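You operate a simulated robot arm through the tools that you are given. There is no shell and no other tool. Be economical: measure what you need, move in short steps, check, and stop when the job is done.

The job below is to be done with a simulated robot arm. You get a single attempt, and the scene is never put back.

## Task
Shut the blue glass door. Stack the bottle marked "feed b" from the top of the cart on top of the bottle marked "seed liquid". Put the short cylinder labelled "3" from the island bench top in the grey tray and the short cylinder labelled "2" on top of the white carton. Put the cuvette marked "C2" from the island bench top on top of the lead there and the cuvette labelled "C1" on top of the stopper there. Fetch the joiner and set it on the note pad. Open the fridge door. The order is free. Set down upright: short cylinder, joiner.

It is judged by the outcome, as a careful person would: the job done as asked, and still so three seconds after it is handed in. It fails if anything else is knocked over, pushed out of place, dropped, spilled or broken. Lids that push on must go on centred and level and be pressed home; caps that screw on are set level and turned clockwise until they are tight.

## Robot
A 6-joint arm with a two-finger gripper on a trunk, on a base that drives. Base frame: it is fixed to the floor where the robot stands at the start and does not move with it; the origin is under the middle of the robot, x ahead of it, y to its left, z up. Units: cm, rad, N and s.
With the tool pointing down near the work surface it reaches from about 32 to 84 cm from the robot's upright axis, wherever it stands. Its first joint turns from -2.897 to 2.897 rad. Places, roughly: blue glass door [50, -10, 140]; bottle [125, 25, 75]; cuvette [-75, 100, 100]; fridge door [-490, 10, 40]; grey tray (14x17 cm) [-202, 262, 86]; joiner (7x3x4 cm) [-30, 60, 90]; lead (16x5x4 cm) [-60, 100, 90]; note pad [-50, 150, 75]; short cylinder [-25, 100, 75]; stopper (4x4x3 cm) [0, 120, 90]; white carton [-75, 100, 75]. Payload 2.45 kg.
The TCP is the grasp point between the finger pads, 2 cm short of the fingertips. In the tool frame z runs along the fingers and y along their closing line. The gripper opens to 14 cm. The gripper's body begins 16.8 cm behind the TCP.
Orientation is that of the tool frame in the base frame, as [roll, pitch, yaw] about the fixed x, y, z axes, in that order (R = Rz(yaw) Ry(pitch) Rx(roll)). With the fingers straight down and closing along the base's y, the tool's x points along the base's -x, its y along +y and its z along -z.

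## Interface
- The arm moves only by the tool jog_arm. Its arguments are lists of equal length, an entry for each row: "turn": the turn, a rotation vector about the tool's x, y, z in units of 120 degrees (1.0 is 120 degrees), a list of three; "travel": the shift along the tool's x, y, z in units of 200 mm (1.0 is 200 mm), a list of three; "grip": the opening, from 0 (shut) to 1 (fully open). In form: {"turn": [[ax, ay, az], ...], "travel": [[tx, ty, tz], ...], "grip": [grip, ...]}. A call has 1 to 12 rows; each row is the pose to reach, as a shift and turn from the pose commanded when the call began, along the tool's axes at that moment. A call with a number of a shift or a turn outside -1 to 1 is refused whole. A row lasts 0.2 s, in which the tool goes at most 5 cm and 0.15 rad; a call with a longer step from one row to the next is refused whole, and so is a gripper value outside its range. A pose out of reach is approached as far as the arm can. The call stops where the force on the tool passes 40 N (or 10 N more than at its start, if that is more) or the arm is blocked; 0.2 s more then pass. Each finger travels about 4.5 cm/s and halts on what it meets, pressing with about 21 N; the grip force reading is that of the motor and also rises with nothing between the fingers. The clock runs only during rows and for 0.2 s after the last one: add rows that repeat a pose to give the fingers time. The reply holds the time, the measured pose of the TCP, the force on the tool along the base axes, the opening and the grip force, in the units named above and with some noise, with the torque about the TCP (base axes, N m) and any sound that the robot's microphone picked up.
- Cameras (640 x 400 px; columns grow to the right, rows downward): "scene" is now at [3.85, 19.42, 190.47]; the picture's right is [0.89, -0.46, 0.00], its down [-0.42, -0.80, -0.42] and it looks along [0.19, 0.37, -0.91] (base axes); focal length 214 px, centre (320, 200). "wrist" rides on the gripper at [7.8, 1.1, -20.9] in the tool frame; the picture's right is [-0.14, 0.99, 0.00], its down [-0.92, -0.13, -0.37] and it looks along [-0.37, -0.05, 0.93] (tool axes); focal length 280 px, centre (320, 200).
- capture(camera): a new picture of that camera. It takes no simulated time.
- raise_lower(by): slides the trunk up (or, below 0, down) by that many cm; the arm and the scene camera ride with it, the base frame stays. It gives what a move gives, with no picture.
- drive_base(legs): drives the robot by 1 to 6 legs, each [ahead, left, turn to the left] in cm, cm and rad, along the robot's own axes; the way and the turn of a leg run together, so that a leg with both is an arc; at most 150 cm and 3.142 rad a leg. The arm and the cameras ride along, it lands a little off, and it stops where it bumps. It gives what a move gives.
- aim_head(pan, tilt): turns the head with the scene camera to pan (to the left, within 2.496 rad either way) and tilt (down, from -0.506 to 1.204), counted from straight ahead of the robot. It gives what a move gives.
- point_at(camera, pixels): for up to 12 pixels [column, row] of the newest picture of that camera ("zoom" is the newest enlarged one), the place [x, y, z] in the base frame of the surface seen there, good to about 0.2 cm. It takes no simulated time.
- close_up(camera, box): a new picture of the part [left, top, right, bottom] of that camera's present view, enlarged. It takes no simulated time.
- sign_off(): hands the job in; it is judged then, once.

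Go step by step. Measure first, check grasps and placings, and put right what went wrong. The budget is 138 turns and 150 pictures, counting those below and the enlarged ones. Unless the task says otherwise, let go and move clear before handing in, and close with one line.

The tools are called after "Emit:" as a command line: name --argument value ..., lists and objects as JSON in quotes. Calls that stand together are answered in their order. jog_arm: Moves the arm, as the interface text tells. Its arguments: {"type":"object","properties":{"turn":{"type":"array"},"travel":{"type":"array"},"grip":{"type":"array"}},"required":["turn","travel","grip"]} The other tools are called the same way: raise_lower (by) slides the trunk up or down; drive_base (legs) drives the base; aim_head (pan, tilt) turns the head that bears the scene camera; capture (camera) takes a picture; point_at (camera, pixels) gives the place of the surface under pixels of a picture; close_up (camera, box) takes an enlarged picture of a part of a camera's view; sign_off () hands the job in.

At the start:

```text
time_s: 0.0
tcp_pos: [23.67, 38.95, 155.96]
ee_rot: [-3.141, -0.001, -3.141]
force: [0.4, 0.5, -0.7]
wrist_torque: [-0.02, -0.01, -0.01]
finger_gap: 14.01
grasp_force: 0.0
trunk travel left (down, up): [-17.5, 5.5]
robot x, y, heading: [0.06, -0.16, -0.002]
head pan, tilt: [1.089, 1.14]
```

scene: 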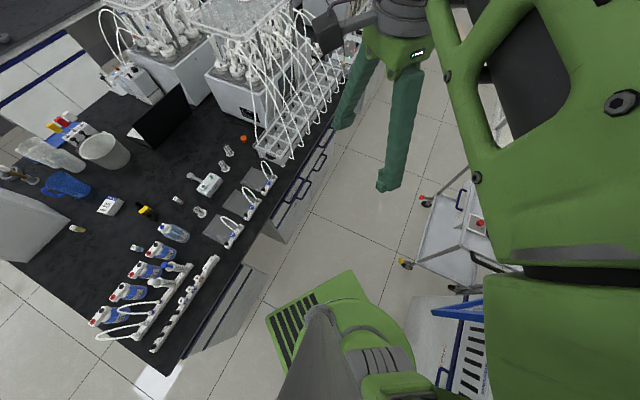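
wrist: 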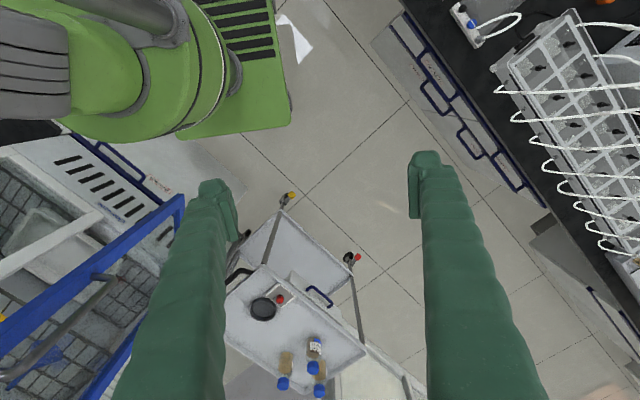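

The scene picture shows the island bench to the left and the cart to the front right; I look around with the head first.

Emit:
aim_head --pan 0.0 --tilt 0.5

Emit:
capture --camera "scene"

Emit:
aim_head --pan 1.6 --tilt 0.7

Emit:
capture --camera "scene"

Emit:
aim_head --pan 2.4 --tilt 0.6

Emit:
capture --camera "scene"

Emit:
aim_head --pan -0.8 --tilt 0.6

Emit:
capture --camera "scene"

```text
time_s: 1.3
tcp_pos: [23.77, 38.8, 155.97]
ee_rot: [-3.14, 0.001, 3.141]
force: [0.0, -0.4, -1.0]
wrist_torque: [-0.02, 0.0, -0.01]
finger_gap: 14.0
grasp_force: 0.1
trunk travel left (down, up): [-17.5, 5.5]
robot x, y, heading: [-0.16, -0.25, -0.002]
head pan, tilt: [0.0, 0.499]
```

```text
147 pictures are left
```

scene: 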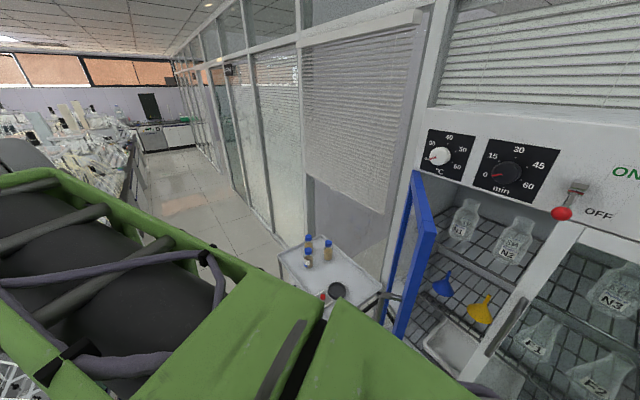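

```text
time_s: 3.0
tcp_pos: [23.8, 38.9, 156.03]
ee_rot: [-3.141, -0.001, -3.141]
force: [0.9, -0.8, -0.7]
wrist_torque: [-0.02, -0.01, -0.01]
finger_gap: 14.01
grasp_force: 0.1
trunk travel left (down, up): [-17.5, 5.5]
robot x, y, heading: [0.09, -0.13, -0.002]
head pan, tilt: [1.6, 0.7]
```

```text
146 pictures are left
```

scene: 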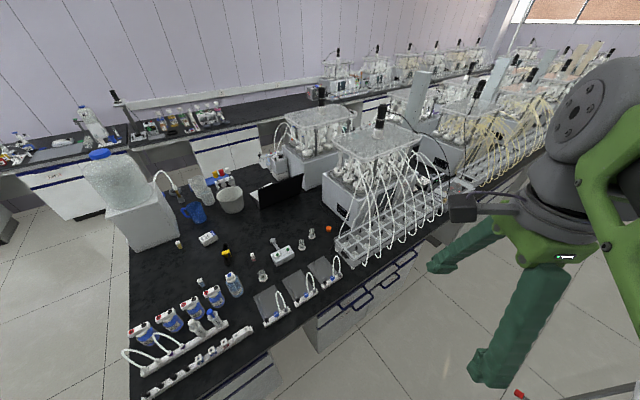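

```text
time_s: 4.1
tcp_pos: [23.8, 38.81, 156.05]
ee_rot: [3.14, -0.001, -3.141]
force: [0.1, -0.1, 0.2]
wrist_torque: [-0.01, 0.0, 0.01]
finger_gap: 14.0
grasp_force: 0.0
trunk travel left (down, up): [-17.5, 5.5]
robot x, y, heading: [0.07, -0.07, 0.003]
head pan, tilt: [2.4, 0.6]
```

```text
145 pictures are left
```

scene: 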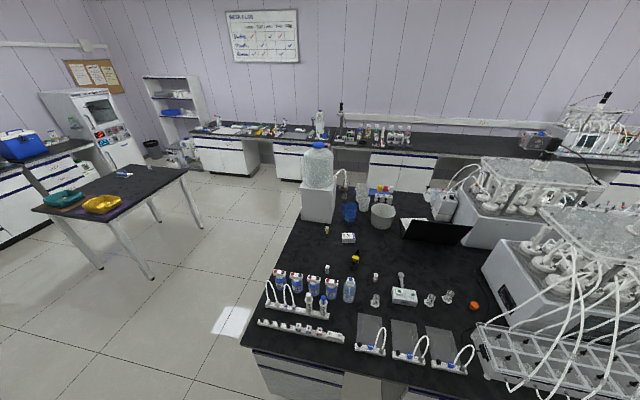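

```text
time_s: 6.9
tcp_pos: [23.73, 38.86, 156.03]
ee_rot: [-3.141, 0.001, -3.14]
force: [0.4, 1.1, 0.2]
wrist_torque: [0.01, 0.01, -0.03]
finger_gap: 14.01
grasp_force: 0.0
trunk travel left (down, up): [-17.5, 5.5]
robot x, y, heading: [-0.08, 0.3, 0.0]
head pan, tilt: [-0.799, 0.6]
```

```text
144 pictures are left
```

scene: 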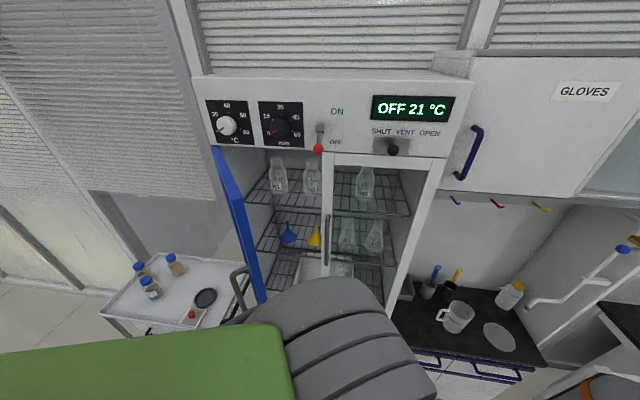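

The oven's blue door stands open at left (230,220 in the last picture); the fridge must be across the room. Now closer views of the bench and measurement.

Emit:
aim_head --pan 2.1 --tilt 0.85

Emit:
capture --camera "scene"

Emit:
close_up --camera "scene" --box '[180, 130, 500, 330]'

```text
time_s: 9.4
tcp_pos: [23.74, 38.84, 156.07]
ee_rot: [3.141, 0.0, 3.141]
force: [0.8, 0.7, 0.7]
wrist_torque: [0.0, 0.01, 0.0]
finger_gap: 14.01
grasp_force: 0.0
trunk travel left (down, up): [-17.5, 5.5]
robot x, y, heading: [-0.07, 0.24, -0.001]
head pan, tilt: [2.1, 0.85]
```

```text
143 pictures are left
```

scene: 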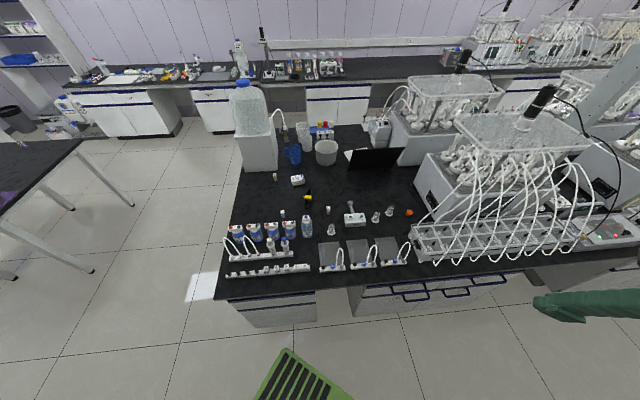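

```text
2.00 times, centred on (340, 230) of scene
```

zoom: 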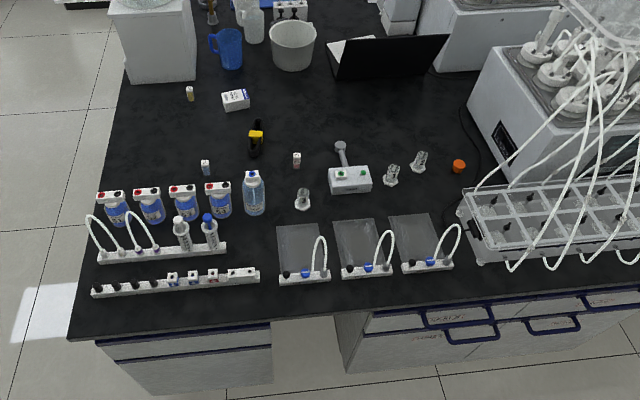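

The bench items are small in this view; I enlarge the two halves.

Emit:
close_up --camera "scene" --box '[230, 165, 390, 265]'

Emit:
close_up --camera "scene" --box '[310, 190, 430, 265]'

Emit:
point_at --camera "zoom" --pixels '[[320, 200]]'

Emit:
close_up --camera "scene" --box '[60, 50, 220, 150]'

Emit:
close_up --camera "scene" --box '[200, 40, 360, 140]'

```text
4.00 times, centred on (310, 215) of scene
```

zoom: 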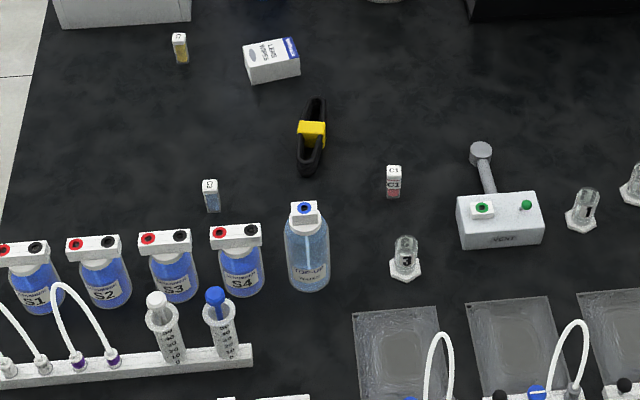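

```text
5.33 times, centred on (370, 228) of scene
```

zoom: 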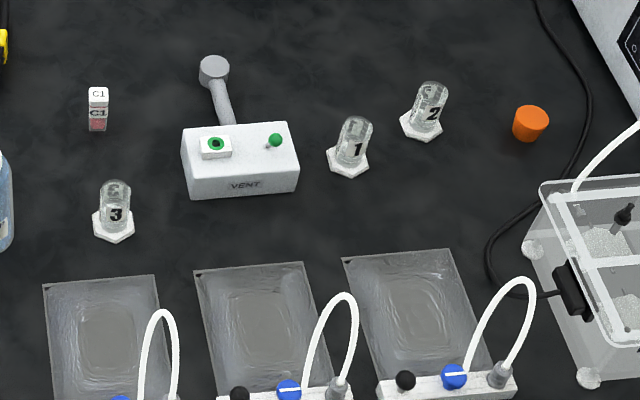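

```text
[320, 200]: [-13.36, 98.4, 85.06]
```

```text
4.00 times, centred on (140, 100) of scene
```

zoom: 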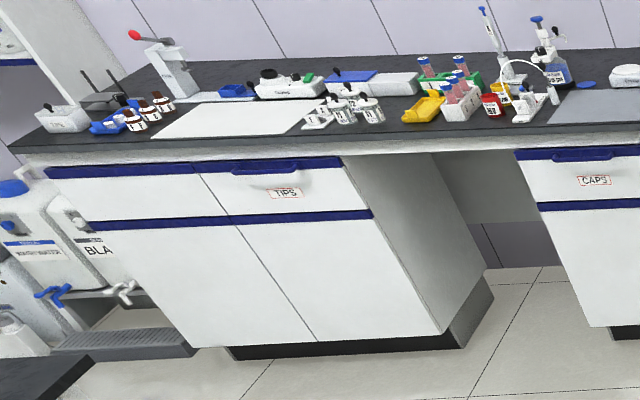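

```text
4.00 times, centred on (280, 90) of scene
```

zoom: 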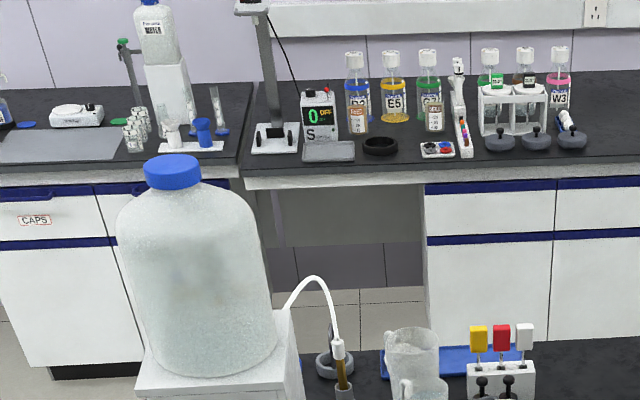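

Cylinders 1–3, cuvettes C1 and others, the orange stopper and the black lead with yellow plug are visible; I measure them from the scene picture.

Emit:
point_at --camera "scene" --pixels '[[328.4, 208], [282.8, 211], [275, 174.5], [297.5, 178], [307.5, 197], [331.6, 226], [390, 209], [409.5, 211], [376, 218], [330, 295], [284, 296], [355, 217]]'

Emit:
point_at --camera "scene" --pixels '[[210, 75], [220, 78], [323, 138], [268, 272], [251, 230], [307, 225], [113, 80], [120, 165]]'

Emit:
close_up --camera "scene" --box '[210, 220, 450, 370]'

Emit:
close_up --camera "scene" --box '[260, 100, 420, 200]'

```text
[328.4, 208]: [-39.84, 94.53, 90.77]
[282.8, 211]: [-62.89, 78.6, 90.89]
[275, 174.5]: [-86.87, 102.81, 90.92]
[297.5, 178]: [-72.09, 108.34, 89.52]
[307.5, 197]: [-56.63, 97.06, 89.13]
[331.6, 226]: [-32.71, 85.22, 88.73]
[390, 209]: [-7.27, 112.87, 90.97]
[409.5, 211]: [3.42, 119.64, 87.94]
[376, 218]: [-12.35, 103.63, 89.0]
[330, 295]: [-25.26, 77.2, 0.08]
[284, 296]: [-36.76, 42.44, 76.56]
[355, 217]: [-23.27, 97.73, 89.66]
```

```text
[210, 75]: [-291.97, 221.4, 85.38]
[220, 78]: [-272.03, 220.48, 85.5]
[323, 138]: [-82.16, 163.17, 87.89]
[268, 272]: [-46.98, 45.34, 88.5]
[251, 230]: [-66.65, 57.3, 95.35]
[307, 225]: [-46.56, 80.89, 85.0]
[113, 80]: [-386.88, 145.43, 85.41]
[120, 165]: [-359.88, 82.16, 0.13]
```

```text
2.67 times, centred on (330, 295) of scene
```

zoom: 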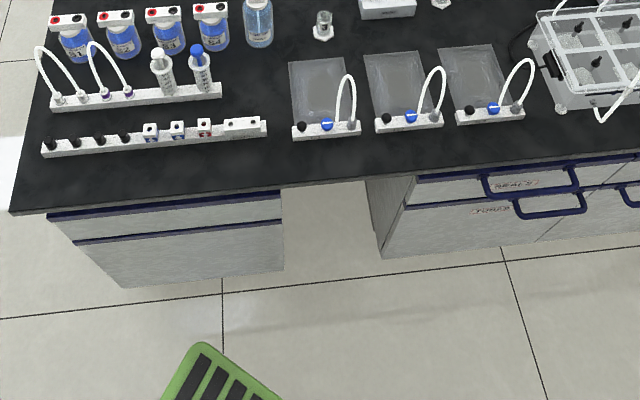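

```text
4.00 times, centred on (340, 150) of scene
```

zoom: 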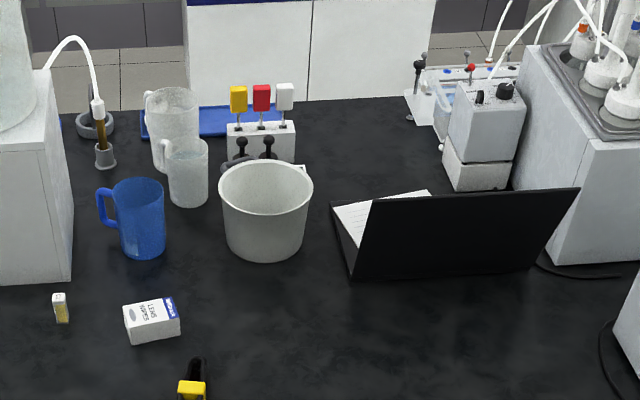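

Bench surface is z≈85. Now measure the oven door, cart and bottles.

Emit:
point_at --camera "scene" --pixels '[[216, 299], [316, 288], [420, 278], [600, 258], [244, 165]]'

Emit:
aim_head --pan -0.4 --tilt 0.75

Emit:
capture --camera "scene"

Emit:
close_up --camera "scene" --box '[180, 180, 340, 280]'

```text
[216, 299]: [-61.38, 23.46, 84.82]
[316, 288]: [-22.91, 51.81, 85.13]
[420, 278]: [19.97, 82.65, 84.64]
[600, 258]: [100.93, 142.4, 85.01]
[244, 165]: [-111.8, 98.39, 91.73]
```

```text
time_s: 11.7
tcp_pos: [23.75, 38.86, 156.07]
ee_rot: [-3.141, 0.001, -3.141]
force: [-0.1, -0.8, 0.5]
wrist_torque: [0.02, 0.02, 0.05]
finger_gap: 13.99
grasp_force: 0.1
trunk travel left (down, up): [-17.5, 5.5]
robot x, y, heading: [-0.46, -0.04, -0.002]
head pan, tilt: [-0.4, 0.75]
```

```text
135 pictures are left
```

scene: 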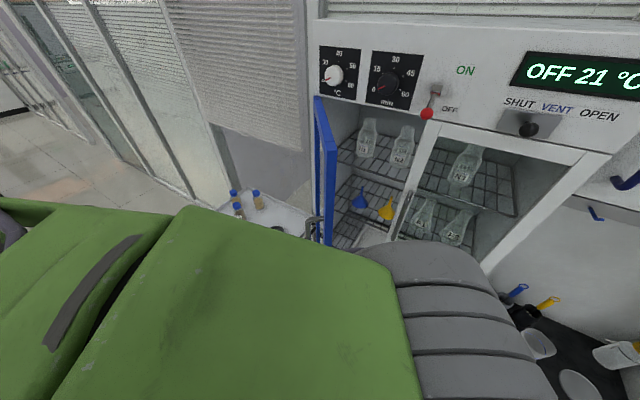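

```text
4.00 times, centred on (260, 230) of scene
```

zoom: 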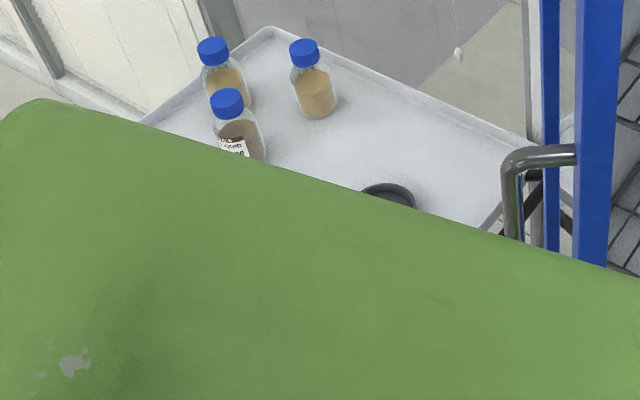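

Bench edge runs at ~36°. Measure the door edges, handle and bottles.

Emit:
point_at --camera "scene" --pixels '[[314, 105], [335, 150], [318, 150], [310, 222], [330, 240], [440, 125], [580, 160], [500, 250], [235, 192], [257, 192], [238, 207], [278, 229]]'

Emit:
close_up --camera "scene" --box '[290, 80, 450, 280]'

Emit:
capture --camera "wrist"

Emit:
close_up --camera "wrist" --box '[180, 170, 420, 400]'

```text
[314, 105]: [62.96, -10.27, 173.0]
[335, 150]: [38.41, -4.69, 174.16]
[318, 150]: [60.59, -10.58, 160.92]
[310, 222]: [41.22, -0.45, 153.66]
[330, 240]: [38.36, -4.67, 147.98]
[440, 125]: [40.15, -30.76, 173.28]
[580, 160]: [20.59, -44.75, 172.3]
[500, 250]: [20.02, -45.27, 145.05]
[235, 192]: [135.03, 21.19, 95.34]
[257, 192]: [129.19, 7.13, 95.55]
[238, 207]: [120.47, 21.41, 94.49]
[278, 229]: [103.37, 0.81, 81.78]
```

```text
2.00 times, centred on (370, 180) of scene
```

zoom: 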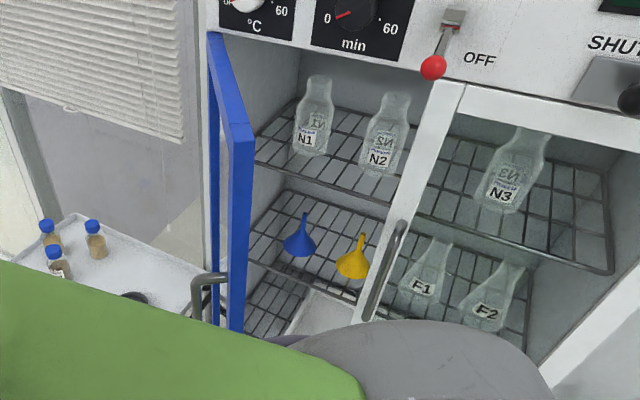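

```text
132 pictures are left
```

wrist: 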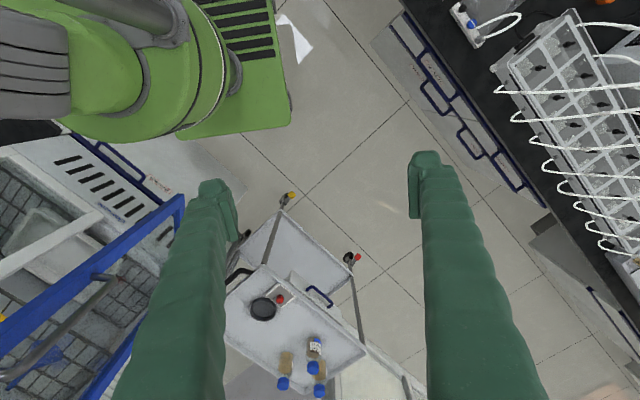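

```text
1.74 times, centred on (300, 285) of wrist
```

zoom: 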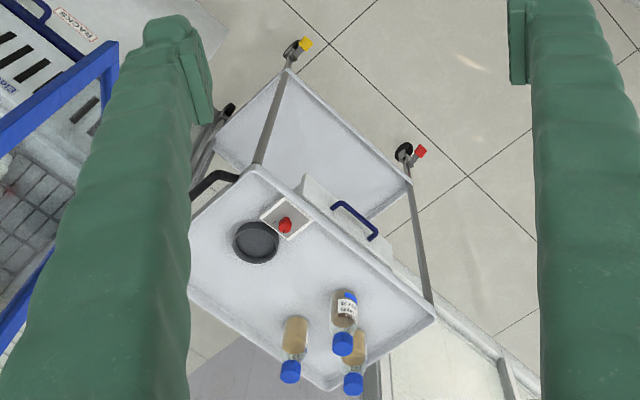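

Door geometry: hinge near (63,-10), free edge (38,-5), open ~52°, top z≈174; the cart with three bottles is beyond. I close the fingers, swing the gripper to the outside of the door and push it.

Emit:
jog_arm --turn '[[0, 0, 0.06], [0, 0, 0.12], [0, 0, 0.18], [0, 0, 0.24], [0, 0, 0.3], [0, 0, 0.36], [0, 0, 0.425], [0, 0, 0.425]]' --travel '[[-0.15, -0.12, 0], [-0.3, -0.24, 0], [-0.45, -0.36, 0], [-0.6, -0.48, 0], [-0.75, -0.6, 0], [-0.9, -0.72, 0], [-1, -0.84, 0], [-1, -1, 0]]' --grip '[0, 0, 0, 0, 0, 0, 0, 0]'

Emit:
capture --camera "wrist"

Emit:
capture --camera "scene"

```text
time_s: 13.5
tcp_pos: [43.64, 18.21, 156.38]
ee_rot: [3.139, 0.001, 2.25]
force: [0.4, -1.2, 0.1]
wrist_torque: [0.05, -0.03, -0.04]
finger_gap: 0.0
grasp_force: 16.5
trunk travel left (down, up): [-17.5, 5.5]
robot x, y, heading: [-0.05, -0.13, -0.0]
head pan, tilt: [-0.4, 0.75]
```

```text
130 pictures are left
```

wrist: 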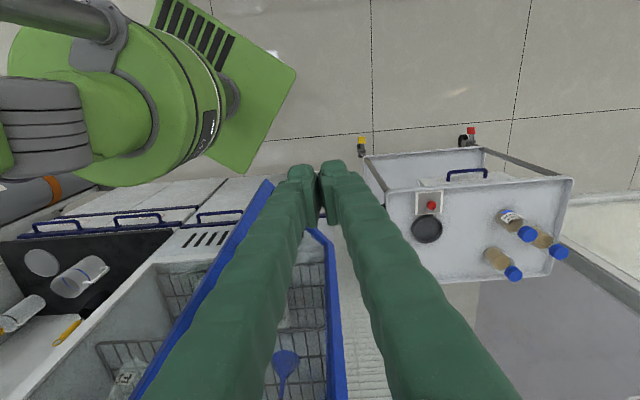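

```text
129 pictures are left
```

scene: 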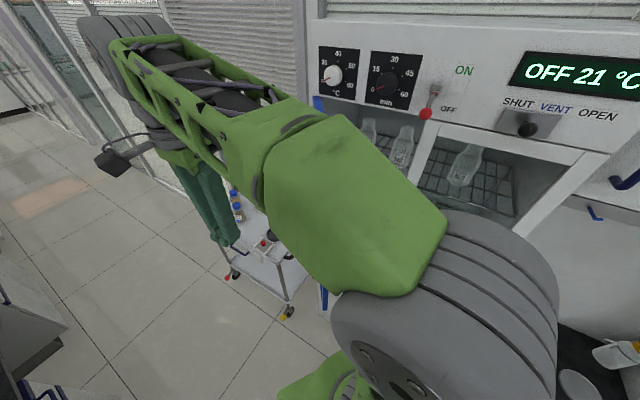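

The fingers are outside the door; I tilt the fingertips 30° toward it and advance to just off its outer face on the hinge side of the handle.

Emit:
jog_arm --turn '[[0, -0.06, 0], [0, -0.12, 0], [0, -0.18, 0], [0, -0.25, 0], [0, -0.25, 0]]' --travel '[[-0.15, -0.1, 0], [-0.3, -0.2, 0], [-0.45, -0.3, 0], [-0.6, -0.35, 0], [-0.75, -0.35, 0]]' --grip '[0, 0, 0, 0, 0]'

Emit:
capture --camera "wrist"

```text
time_s: 14.7
tcp_pos: [47.9, 2.73, 156.23]
ee_rot: [3.14, 0.524, 2.252]
force: [0.4, -0.3, 0.5]
wrist_torque: [0.02, 0.05, 0.0]
finger_gap: 0.0
grasp_force: 21.0
trunk travel left (down, up): [-17.5, 5.5]
robot x, y, heading: [0.09, 0.06, 0.003]
head pan, tilt: [-0.4, 0.75]
```

```text
128 pictures are left
```

wrist: 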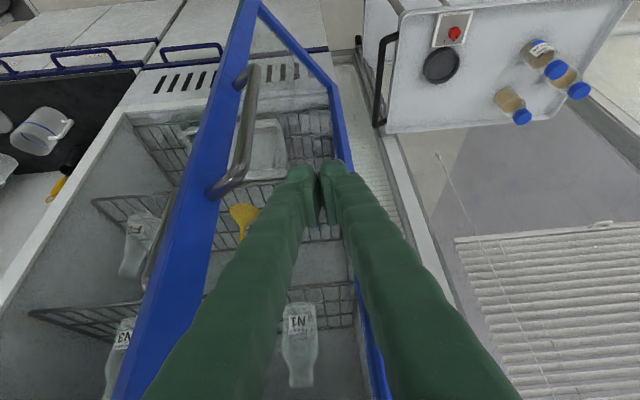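

Fingers are hinge-side of the handle, pointing at the glass. Now push through the arc toward shut.

Emit:
jog_arm --turn '[[0, 0, 0], [0, 0, 0], [0, 0, 0], [0, 0, 0], [0, 0, 0], [0, 0, 0], [0, 0, 0], [0, 0, 0], [0, 0, 0], [0, 0, 0]]' --travel '[[-0.13, -0.03, 0.075], [-0.26, -0.07, 0.15], [-0.346, -0.12, 0.2], [-0.433, -0.17, 0.25], [-0.498, -0.22, 0.287], [-0.563, -0.27, 0.325], [-0.606, -0.32, 0.35], [-0.65, -0.37, 0.375], [-0.693, -0.41, 0.4], [-0.719, -0.45, 0.415]]' --grip '[0, 0, 0, 0, 0, 0, 0, 0, 0, 0]'

Emit:
capture --camera "wrist"

Emit:
capture --camera "scene"

```text
time_s: 16.9
tcp_pos: [51.21, -15.67, 155.9]
ee_rot: [3.14, 0.524, 2.252]
force: [-0.5, 0.0, 0.8]
wrist_torque: [0.03, 0.02, -0.01]
finger_gap: 0.0
grasp_force: 20.8
trunk travel left (down, up): [-17.5, 5.5]
robot x, y, heading: [0.5, 0.15, -0.001]
head pan, tilt: [-0.4, 0.75]
```

```text
127 pictures are left
```

wrist: 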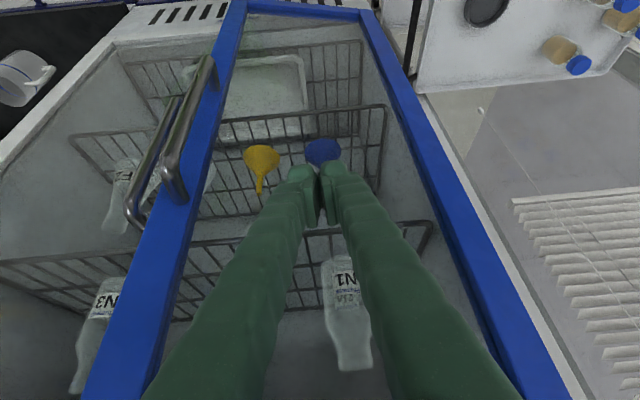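

```text
126 pictures are left
```

scene: 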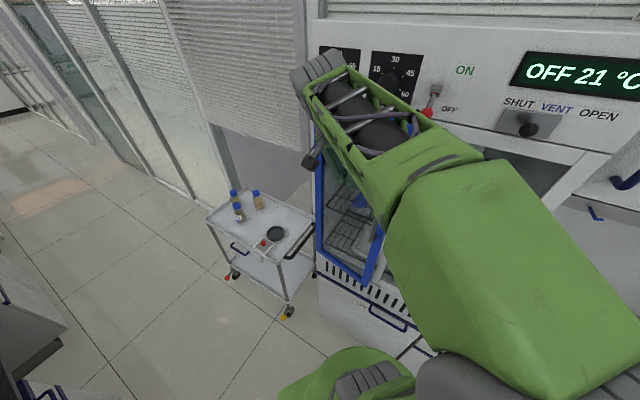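

The door now is nearly shut (handles side by side at (165,140) wrist). Push a few cm more until it bears.

Emit:
jog_arm --turn '[[0, 0, 0], [0, 0, 0], [0, 0, 0], [0, 0, 0], [0, 0, 0], [0, 0, 0], [0, 0, 0], [0, 0, 0]]' --travel '[[-0.022, -0.03, 0.0125], [-0.043, -0.05, 0.025], [-0.065, -0.08, 0.0375], [-0.087, -0.1, 0.05], [-0.108, -0.1, 0.0625], [-0.13, -0.1, 0.075], [-0.152, -0.1, 0.0875], [-0.173, -0.1, 0.1]]' --grip '[0, 0, 0, 0, 0, 0, 0, 0]'

Emit:
capture --camera "wrist"

```text
time_s: 18.7
tcp_pos: [51.52, -19.36, 156.02]
ee_rot: [-3.141, 0.519, 2.25]
force: [-24.9, 30.9, -6.5]
wrist_torque: [0.39, -0.02, -0.38]
finger_gap: 0.02
grasp_force: 20.9
trunk travel left (down, up): [-17.5, 5.5]
robot x, y, heading: [-0.0, 0.17, -0.004]
head pan, tilt: [-0.4, 0.75]
```

```text
125 pictures are left
```

wrist: 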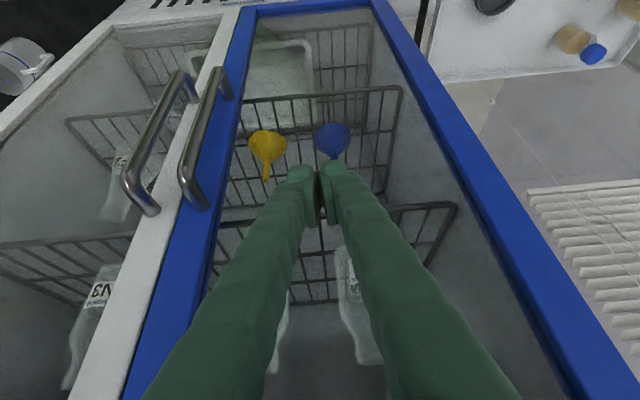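

Force reads 40 N against the frame and the door is flush: shut. I back off, untilt, and look again.

Emit:
jog_arm --turn '[[0, 0, 0], [0, 0, 0], [0, 0, 0], [0, 0.06, 0], [0, 0.12, 0], [0, 0.18, 0], [0, 0.25, 0]]' --travel '[[0.15, 0, -0.0866], [0.3, 0, -0.173], [0.45, 0, -0.26], [0.6, 0, -0.346], [0.75, 0, -0.433], [0.866, 0, -0.5], [0.95, 0, -0.55]]' --grip '[0, 0, 0, 0, 0, 0, 0]'

Emit:
capture --camera "scene"

Emit:
close_up --camera "scene" --box '[190, 170, 330, 270]'

```text
time_s: 20.3
tcp_pos: [38.43, -3.12, 156.05]
ee_rot: [3.141, 0.0, 2.252]
force: [0.3, 0.5, 0.2]
wrist_torque: [0.03, -0.01, -0.03]
finger_gap: 0.01
grasp_force: 20.8
trunk travel left (down, up): [-17.5, 5.5]
robot x, y, heading: [-0.14, 0.17, -0.001]
head pan, tilt: [-0.4, 0.75]
```

```text
124 pictures are left
```

scene: 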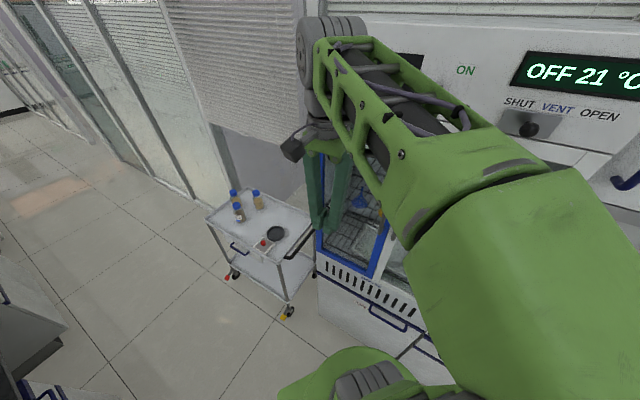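

```text
4.00 times, centred on (260, 220) of scene
```

zoom: 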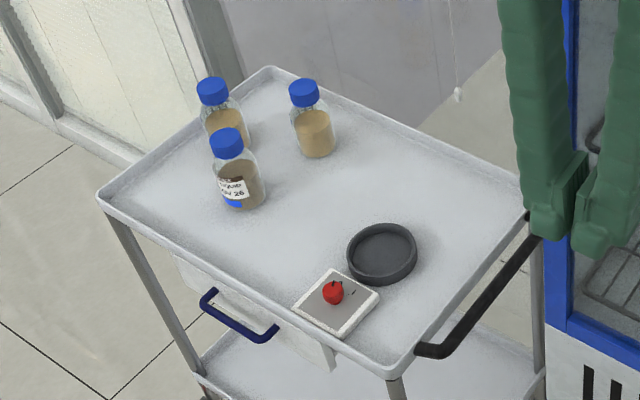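

The front bottle reads "...liquid NOV 26"; the other two labels are hidden. I measure the cart and bottles.

Emit:
point_at --camera "zoom" --pixels '[[100, 196], [270, 70], [525, 205], [390, 370], [229, 138], [212, 88], [303, 90], [225, 320], [240, 205], [383, 240], [330, 295]]'

Emit:
drive_base --legs '[[62, 42, 0.0]]'

Emit:
aim_head --pan -0.55 --tilt 0.9

Emit:
capture --camera "scene"

```text
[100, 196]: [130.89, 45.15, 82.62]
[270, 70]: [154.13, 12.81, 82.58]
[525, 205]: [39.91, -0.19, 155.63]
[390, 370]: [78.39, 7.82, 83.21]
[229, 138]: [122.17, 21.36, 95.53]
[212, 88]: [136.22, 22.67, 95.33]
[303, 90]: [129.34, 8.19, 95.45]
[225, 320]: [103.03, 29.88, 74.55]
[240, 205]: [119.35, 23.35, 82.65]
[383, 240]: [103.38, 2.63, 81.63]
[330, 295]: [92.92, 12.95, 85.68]
```

```text
time_s: 23.1
tcp_pos: [80.47, 24.59, 156.01]
ee_rot: [-3.141, 0.004, 2.258]
force: [1.0, 0.7, -0.2]
wrist_torque: [-0.09, 0.19, 0.02]
finger_gap: 0.0
grasp_force: 21.1
trunk travel left (down, up): [-17.5, 5.5]
robot x, y, heading: [41.77, 27.46, 0.003]
head pan, tilt: [-0.4, 0.75]
stopped in leg 1: the robot was blocked; the commanded pose is now the measured one
```

```text
time_s: 23.8
tcp_pos: [80.14, 24.3, 156.18]
ee_rot: [3.14, 0.002, 2.26]
force: [0.7, 0.2, -0.5]
wrist_torque: [-0.04, 0.03, 0.01]
finger_gap: 0.02
grasp_force: 21.2
trunk travel left (down, up): [-17.5, 5.5]
robot x, y, heading: [41.31, 27.31, 0.002]
head pan, tilt: [-0.55, 0.901]
```

```text
122 pictures are left
```

scene: 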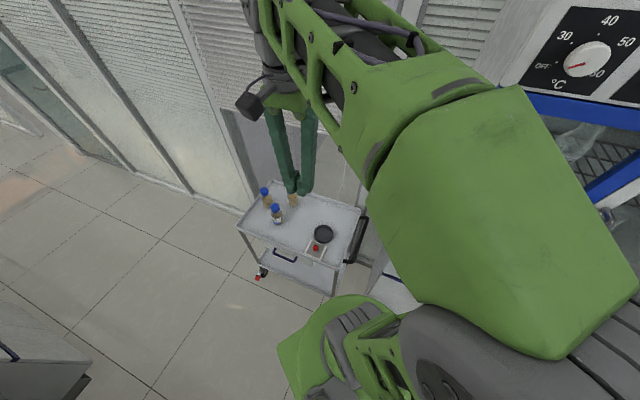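

The base was blocked at (42,27), presumably by the cart's near corner. I check whether the cart moved.

Emit:
close_up --camera "scene" --box '[220, 160, 380, 300]'

Emit:
point_at --camera "scene" --pixels '[[238, 225], [335, 266], [276, 207], [265, 190], [294, 197], [322, 236], [316, 247], [300, 330]]'

```text
2.86 times, centred on (300, 230) of scene
```

zoom: 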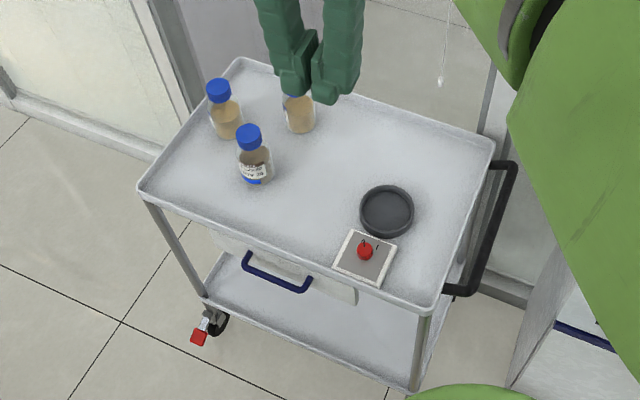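

```text
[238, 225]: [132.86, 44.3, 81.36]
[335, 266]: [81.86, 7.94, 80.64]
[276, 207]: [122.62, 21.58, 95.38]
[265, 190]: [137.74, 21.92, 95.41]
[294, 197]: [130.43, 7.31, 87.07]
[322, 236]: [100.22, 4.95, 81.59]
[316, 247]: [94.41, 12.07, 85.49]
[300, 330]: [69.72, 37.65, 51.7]
```

The cart shifted at most ~1 cm with nothing toppled. I back off, align the heading with the aisle (0.64 rad) and drive along it to beside the bottles.

Emit:
drive_base --legs '[[-6, 6, 0], [0, 0, 0.64], [60, -4, 0]]'

Emit:
aim_head --pan -1.2 --tilt 0.85

Emit:
capture --camera "scene"

Emit:
capture --camera "wrist"

```text
time_s: 29.7
tcp_pos: [120.03, 84.46, 156.09]
ee_rot: [3.14, 0.001, 2.868]
force: [-0.2, -0.1, -1.1]
wrist_torque: [-0.03, 0.04, -0.03]
finger_gap: 0.01
grasp_force: 21.3
trunk travel left (down, up): [-17.5, 5.5]
robot x, y, heading: [86.64, 65.09, 0.618]
head pan, tilt: [-0.55, 0.901]
```

```text
time_s: 30.8
tcp_pos: [119.98, 84.51, 156.16]
ee_rot: [3.14, 0.001, 2.868]
force: [-0.1, -0.2, 0.2]
wrist_torque: [0.02, -0.04, -0.05]
finger_gap: 0.0
grasp_force: 21.1
trunk travel left (down, up): [-17.5, 5.5]
robot x, y, heading: [86.77, 64.68, 0.616]
head pan, tilt: [-1.201, 0.85]
```

```text
120 pictures are left
```

scene: 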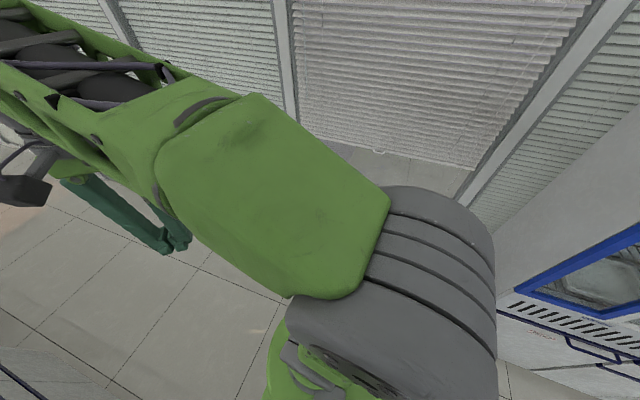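

```text
119 pictures are left
```

wrist: 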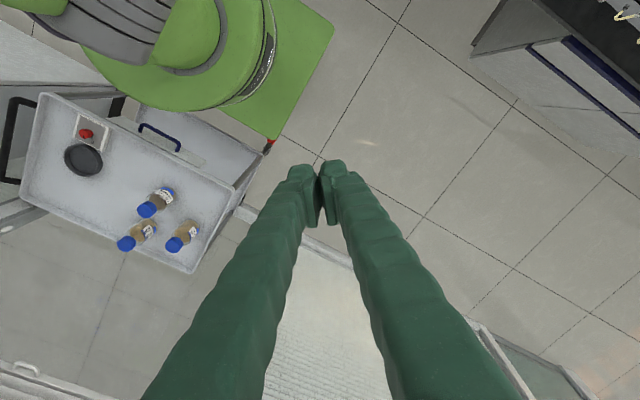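

The arm blocks the scene view, but the wrist camera sees the bottles at (130–185, 195–245); enlarge.

Emit:
close_up --camera "wrist" --box '[80, 160, 240, 260]'

Emit:
point_at --camera "zoom" --pixels '[[265, 205], [190, 335], [380, 335], [320, 110], [295, 265], [445, 275]]'

```text
4.00 times, centred on (160, 210) of wrist
```

zoom: 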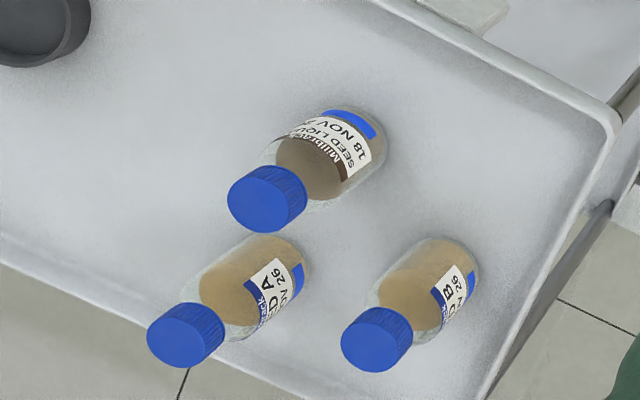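

```text
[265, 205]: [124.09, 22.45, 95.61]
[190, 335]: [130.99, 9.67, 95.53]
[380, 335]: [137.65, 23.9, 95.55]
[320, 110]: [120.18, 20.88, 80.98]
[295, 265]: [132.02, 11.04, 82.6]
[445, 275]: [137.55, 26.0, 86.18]
```

Feed B stands at (137.6,23.7), Seed Liquid at (123,22), tops at z 95.6. I bring the gripper over Feed B in three steps, opening to ~9 cm.

Emit:
jog_arm --turn '[[0, 0, 0], [0, 0, 0], [0, 0, 0], [0, 0, 0], [0, 0, 0]]' --travel '[[-0.111, -0.179, 0], [-0.222, -0.358, 0], [-0.334, -0.538, 0], [-0.445, -0.717, 0], [-0.556, -0.896, 0]]' --grip '[0.1, 0.2, 0.3, 0.4, 0.5]'

Emit:
jog_arm --turn '[[0, 0, 0], [0, 0, 0], [0, 0, 0], [0, 0, 0], [0, 0, 0]]' --travel '[[-0.111, -0.179, 0], [-0.222, -0.358, 0], [-0.334, -0.538, 0], [-0.445, -0.717, 0], [-0.556, -0.896, 0]]' --grip '[0.64, 0.64, 0.64, 0.64, 0.64]'

Emit:
jog_arm --turn '[[0, 0, 0.05], [0, 0, 0.11], [0, 0, 0.17], [0, 0, 0.23], [0, 0, 0.286]]' --travel '[[-0.111, -0.179, 0], [-0.222, -0.358, 0], [-0.334, -0.538, 0], [-0.445, -0.717, 0], [-0.556, -0.896, 0]]' --grip '[0.64, 0.64, 0.64, 0.64, 0.64]'

Emit:
capture --camera "wrist"

Emit:
capture --camera "scene"

```text
time_s: 32.0
tcp_pos: [126.11, 63.69, 155.9]
ee_rot: [3.139, -0.003, 2.867]
force: [1.2, -1.0, -1.0]
wrist_torque: [0.1, 0.14, 0.0]
finger_gap: 7.02
grasp_force: 0.0
trunk travel left (down, up): [-17.5, 5.5]
robot x, y, heading: [86.72, 65.14, 0.618]
head pan, tilt: [-1.201, 0.85]
```

```text
time_s: 33.2
tcp_pos: [131.97, 43.68, 156.27]
ee_rot: [3.141, 0.002, 2.868]
force: [-0.4, 0.2, -0.2]
wrist_torque: [0.07, 0.05, -0.02]
finger_gap: 8.96
grasp_force: 0.0
trunk travel left (down, up): [-17.5, 5.5]
robot x, y, heading: [86.57, 64.78, 0.613]
head pan, tilt: [-1.201, 0.85]
```

```text
time_s: 34.4
tcp_pos: [136.23, 24.53, 154.53]
ee_rot: [3.139, 0.003, 2.267]
force: [-1.0, 0.6, -0.1]
wrist_torque: [0.02, 0.02, -0.02]
finger_gap: 8.95
grasp_force: 0.0
out of reach, approached as far as the arm can: row 5
trunk travel left (down, up): [-17.5, 5.5]
robot x, y, heading: [87.03, 64.76, 0.619]
head pan, tilt: [-1.201, 0.85]
```

```text
117 pictures are left
```

wrist: 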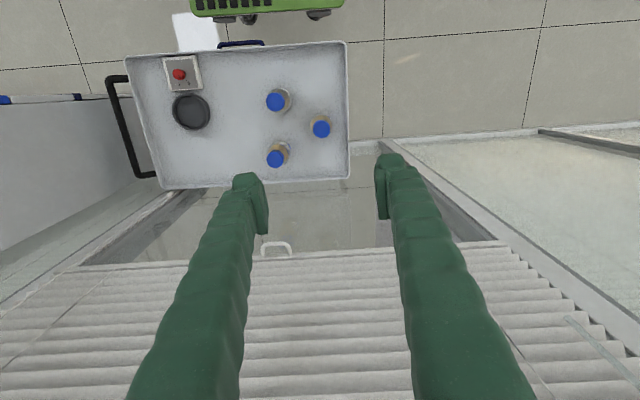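

```text
116 pictures are left
```

scene: 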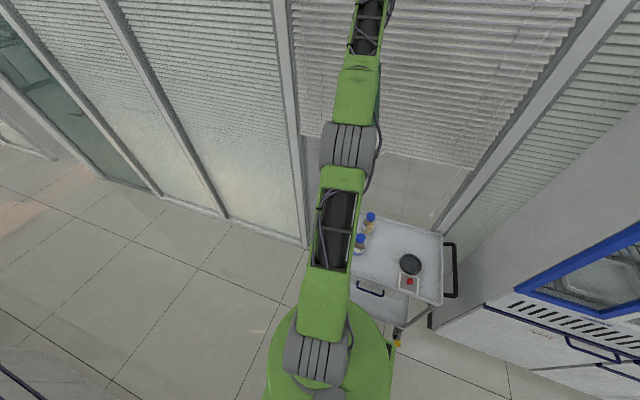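

Slightly at reach limit because high up; lowering the trunk and descending will fix it.

Emit:
raise_lower --by -15

Emit:
jog_arm --turn '[[0, 0, 0], [0, 0, 0], [0, 0, 0], [0, 0, 0], [0, 0, 0]]' --travel '[[0, 0, 0.2], [0, 0, 0.4], [0, 0, 0.6], [0, 0, 0.8], [0, 0, 0.95]]' --grip '[0.64, 0.64, 0.64, 0.64, 0.64]'

Emit:
capture --camera "wrist"

```text
time_s: 36.1
tcp_pos: [136.25, 24.72, 139.61]
ee_rot: [3.138, 0.005, 2.269]
force: [-1.0, -0.5, 0.3]
wrist_torque: [-0.02, -0.02, -0.03]
finger_gap: 8.95
grasp_force: 0.1
trunk travel left (down, up): [-2.5, 20.5]
robot x, y, heading: [86.6, 64.4, 0.616]
head pan, tilt: [-1.201, 0.85]
```

```text
time_s: 37.3
tcp_pos: [136.34, 24.6, 120.74]
ee_rot: [3.138, 0.004, 2.27]
force: [0.4, -0.2, 0.9]
wrist_torque: [0.06, 0.01, 0.02]
finger_gap: 8.97
grasp_force: 0.0
trunk travel left (down, up): [-2.5, 20.5]
robot x, y, heading: [86.7, 64.95, 0.622]
head pan, tilt: [-1.201, 0.85]
```

```text
115 pictures are left
```

wrist: 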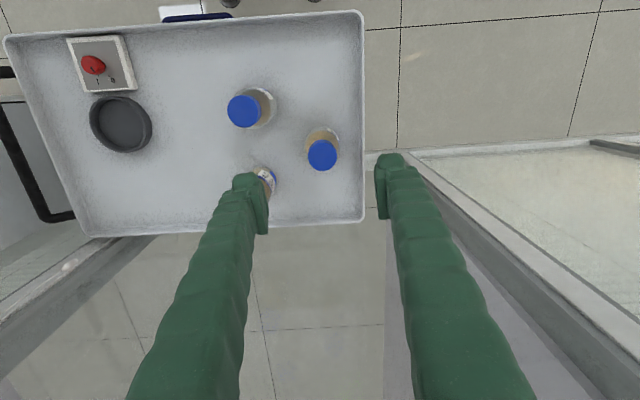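

Re-measure caps from this close view.

Emit:
point_at --camera "wrist" --pixels '[[243, 111], [322, 155], [322, 148], [322, 162], [312, 155], [333, 155], [268, 178], [228, 111], [258, 111], [243, 97], [243, 126]]'

Emit:
close_up --camera "wrist" --box '[200, 70, 360, 200]'

```text
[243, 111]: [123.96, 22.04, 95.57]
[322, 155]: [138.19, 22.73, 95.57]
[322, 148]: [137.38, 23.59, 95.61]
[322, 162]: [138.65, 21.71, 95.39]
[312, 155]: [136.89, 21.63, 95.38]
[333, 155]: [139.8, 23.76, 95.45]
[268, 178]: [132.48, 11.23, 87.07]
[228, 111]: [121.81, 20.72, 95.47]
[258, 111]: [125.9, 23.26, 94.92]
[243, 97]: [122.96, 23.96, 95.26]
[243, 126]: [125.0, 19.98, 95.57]
```

```text
3.08 times, centred on (280, 135) of wrist
```

zoom: 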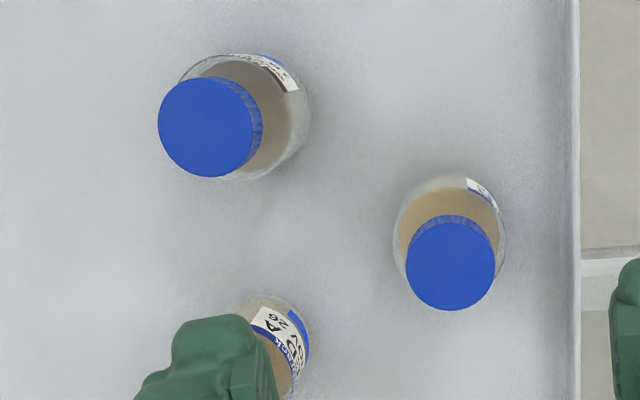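

Feed B cap centre is (138.2,22.7); I centre over it and descend to grip the body at z≈87.5.

Emit:
jog_arm --turn '[[0, 0, 0], [0, 0, 0], [0, 0, 0], [0, 0, 0]]' --travel '[[-0.1, 0.01, 0.1], [-0.132, 0.01, 0.3], [-0.132, 0.01, 0.5], [-0.132, 0.01, 0.65]]' --grip '[0.64, 0.64, 0.64, 0.64]'

Emit:
jog_arm --turn '[[0, 0, 0], [0, 0, 0], [0, 0, 0], [0, 0, 0], [0, 0, 0], [0, 0, 0]]' --travel '[[0, 0, 0.2], [0, 0, 0.4], [0, 0, 0.6], [0, 0, 0.8], [0, 0, 0.98], [0, 0, 0.98]]' --grip '[0.64, 0.64, 0.64, 0.64, 0.64, 0.64]'

Emit:
capture --camera "wrist"

```text
time_s: 38.3
tcp_pos: [138.44, 22.75, 107.81]
ee_rot: [3.138, 0.003, 2.271]
force: [0.4, -0.3, -0.1]
wrist_torque: [0.01, -0.02, 0.03]
finger_gap: 8.97
grasp_force: 0.0
trunk travel left (down, up): [-2.5, 20.5]
robot x, y, heading: [87.16, 64.69, 0.619]
head pan, tilt: [-1.201, 0.85]
```

```text
time_s: 39.7
tcp_pos: [138.6, 22.61, 87.91]
ee_rot: [3.138, 0.005, 2.27]
force: [1.5, -0.8, 0.1]
wrist_torque: [0.0, 0.03, 0.0]
finger_gap: 8.96
grasp_force: 0.0
trunk travel left (down, up): [-2.5, 20.5]
robot x, y, heading: [86.51, 64.78, 0.619]
head pan, tilt: [-1.201, 0.85]
```

```text
113 pictures are left
```

wrist: 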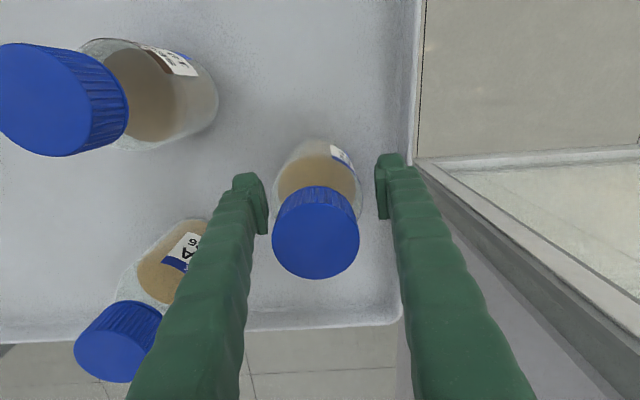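

Feed B is between the fingers. Grip and lift to z≈105.

Emit:
jog_arm --turn '[[0, 0, 0], [0, 0, 0], [0, 0, 0], [0, 0, 0]]' --travel '[[0, 0, 0], [0, 0, 0], [0, 0, 0], [0, 0, 0]]' --grip '[0.3, 0.2, 0.2, 0.2]'

Emit:
jog_arm --turn '[[0, 0, 0], [0, 0, 0], [0, 0, 0], [0, 0, 0], [0, 0, 0]]' --travel '[[0, 0, -0.1], [0, 0, -0.3], [0, 0, -0.5], [0, 0, -0.7], [0, 0, -0.9]]' --grip '[0.2, 0.2, 0.2, 0.2, 0.2]'

Emit:
capture --camera "wrist"

```text
time_s: 40.7
tcp_pos: [138.44, 22.57, 87.92]
ee_rot: [3.137, 0.004, 2.268]
force: [-1.3, -0.6, 2.0]
wrist_torque: [0.0, -0.04, -0.02]
finger_gap: 7.18
grasp_force: 21.4
trunk travel left (down, up): [-2.5, 20.5]
robot x, y, heading: [87.25, 64.47, 0.613]
head pan, tilt: [-1.201, 0.85]
```

```text
time_s: 41.9
tcp_pos: [138.35, 22.76, 105.92]
ee_rot: [3.14, 0.002, 2.269]
force: [0.0, 1.1, -4.1]
wrist_torque: [0.01, 0.0, 0.01]
finger_gap: 7.18
grasp_force: 20.6
trunk travel left (down, up): [-2.5, 20.5]
robot x, y, heading: [87.32, 64.92, 0.618]
head pan, tilt: [-1.201, 0.85]
```

```text
112 pictures are left
```

wrist: 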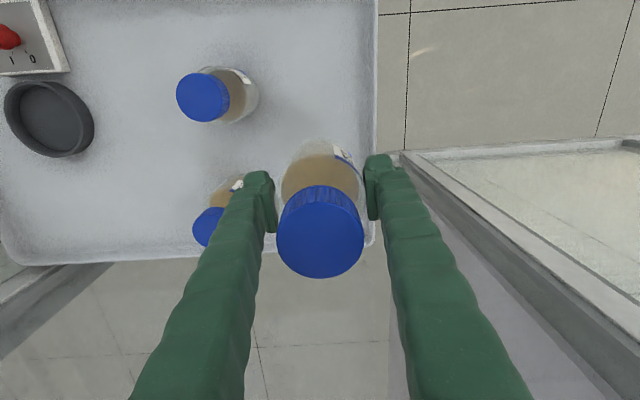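

Held (gap 7.2). Re-measure the seed-liquid cap and the cart surface for the placing height.

Emit:
point_at --camera "wrist" --pixels '[[202, 97], [177, 97], [227, 97], [202, 73], [202, 121], [300, 60], [310, 110], [150, 150]]'

```text
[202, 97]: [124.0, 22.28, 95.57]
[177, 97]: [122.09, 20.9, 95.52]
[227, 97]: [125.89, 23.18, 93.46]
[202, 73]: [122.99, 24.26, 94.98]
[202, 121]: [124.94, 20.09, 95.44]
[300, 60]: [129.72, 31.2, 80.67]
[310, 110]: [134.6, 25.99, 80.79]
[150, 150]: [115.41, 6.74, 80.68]
```

Emit:
jog_arm --turn '[[0, 0, 0], [0, 0, 0], [0, 0, 0], [0, 0, 0], [0, 0, 0], [0, 0, 0]]' --travel '[[0.1, -0.13, 0], [0.2, -0.26, 0], [0.3, -0.39, 0], [0.4, -0.52, 0], [0.44, -0.57, 0], [0.44, -0.57, 0]]' --grip '[0.2, 0.2, 0.2, 0.2, 0.2, 0.2]'

Emit:
capture --camera "wrist"

Emit:
aim_head --pan -1.25 --tilt 0.9

Emit:
capture --camera "scene"

```text
time_s: 43.3
tcp_pos: [124.02, 22.31, 105.86]
ee_rot: [3.138, 0.004, 2.268]
force: [0.4, -0.3, -4.1]
wrist_torque: [-0.03, -0.03, 0.0]
finger_gap: 7.18
grasp_force: 21.3
trunk travel left (down, up): [-2.5, 20.5]
robot x, y, heading: [86.79, 64.93, 0.616]
head pan, tilt: [-1.201, 0.85]
```

```text
111 pictures are left
```

wrist: 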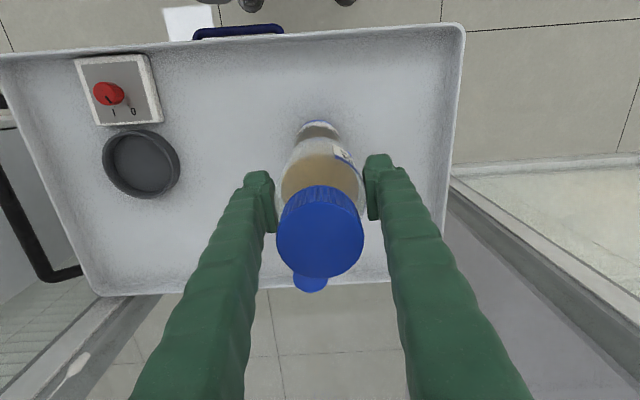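

```text
time_s: 43.9
tcp_pos: [124.01, 22.21, 105.92]
ee_rot: [3.138, 0.003, 2.269]
force: [0.3, 0.0, -3.6]
wrist_torque: [0.04, 0.03, 0.0]
finger_gap: 7.16
grasp_force: 20.7
trunk travel left (down, up): [-2.5, 20.5]
robot x, y, heading: [87.28, 64.81, 0.619]
head pan, tilt: [-1.25, 0.901]
```

```text
110 pictures are left
```

scene: 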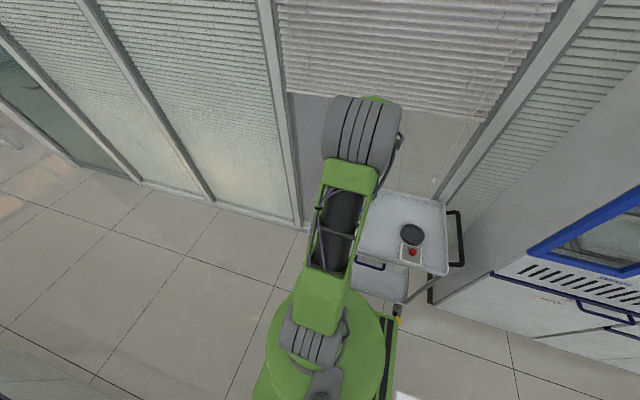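

Aligned over the seed bottle at (124.0,22.2). Lower gently in fine steps until contact shows.

Emit:
jog_arm --turn '[[0, 0, 0], [0, 0, 0], [0, 0, 0], [0, 0, 0], [0, 0, 0]]' --travel '[[0, 0, 0.05], [0, 0, 0.1], [0, 0, 0.13], [0, 0, 0.145], [0, 0, 0.15]]' --grip '[0.2, 0.2, 0.2, 0.2, 0.2]'

```text
time_s: 45.1
tcp_pos: [123.99, 22.06, 102.8]
ee_rot: [3.139, 0.004, 2.27]
force: [-0.1, -0.8, -4.5]
wrist_torque: [0.0, -0.01, -0.01]
finger_gap: 7.16
grasp_force: 20.8
trunk travel left (down, up): [-2.5, 20.5]
robot x, y, heading: [87.13, 65.25, 0.616]
head pan, tilt: [-1.25, 0.901]
```

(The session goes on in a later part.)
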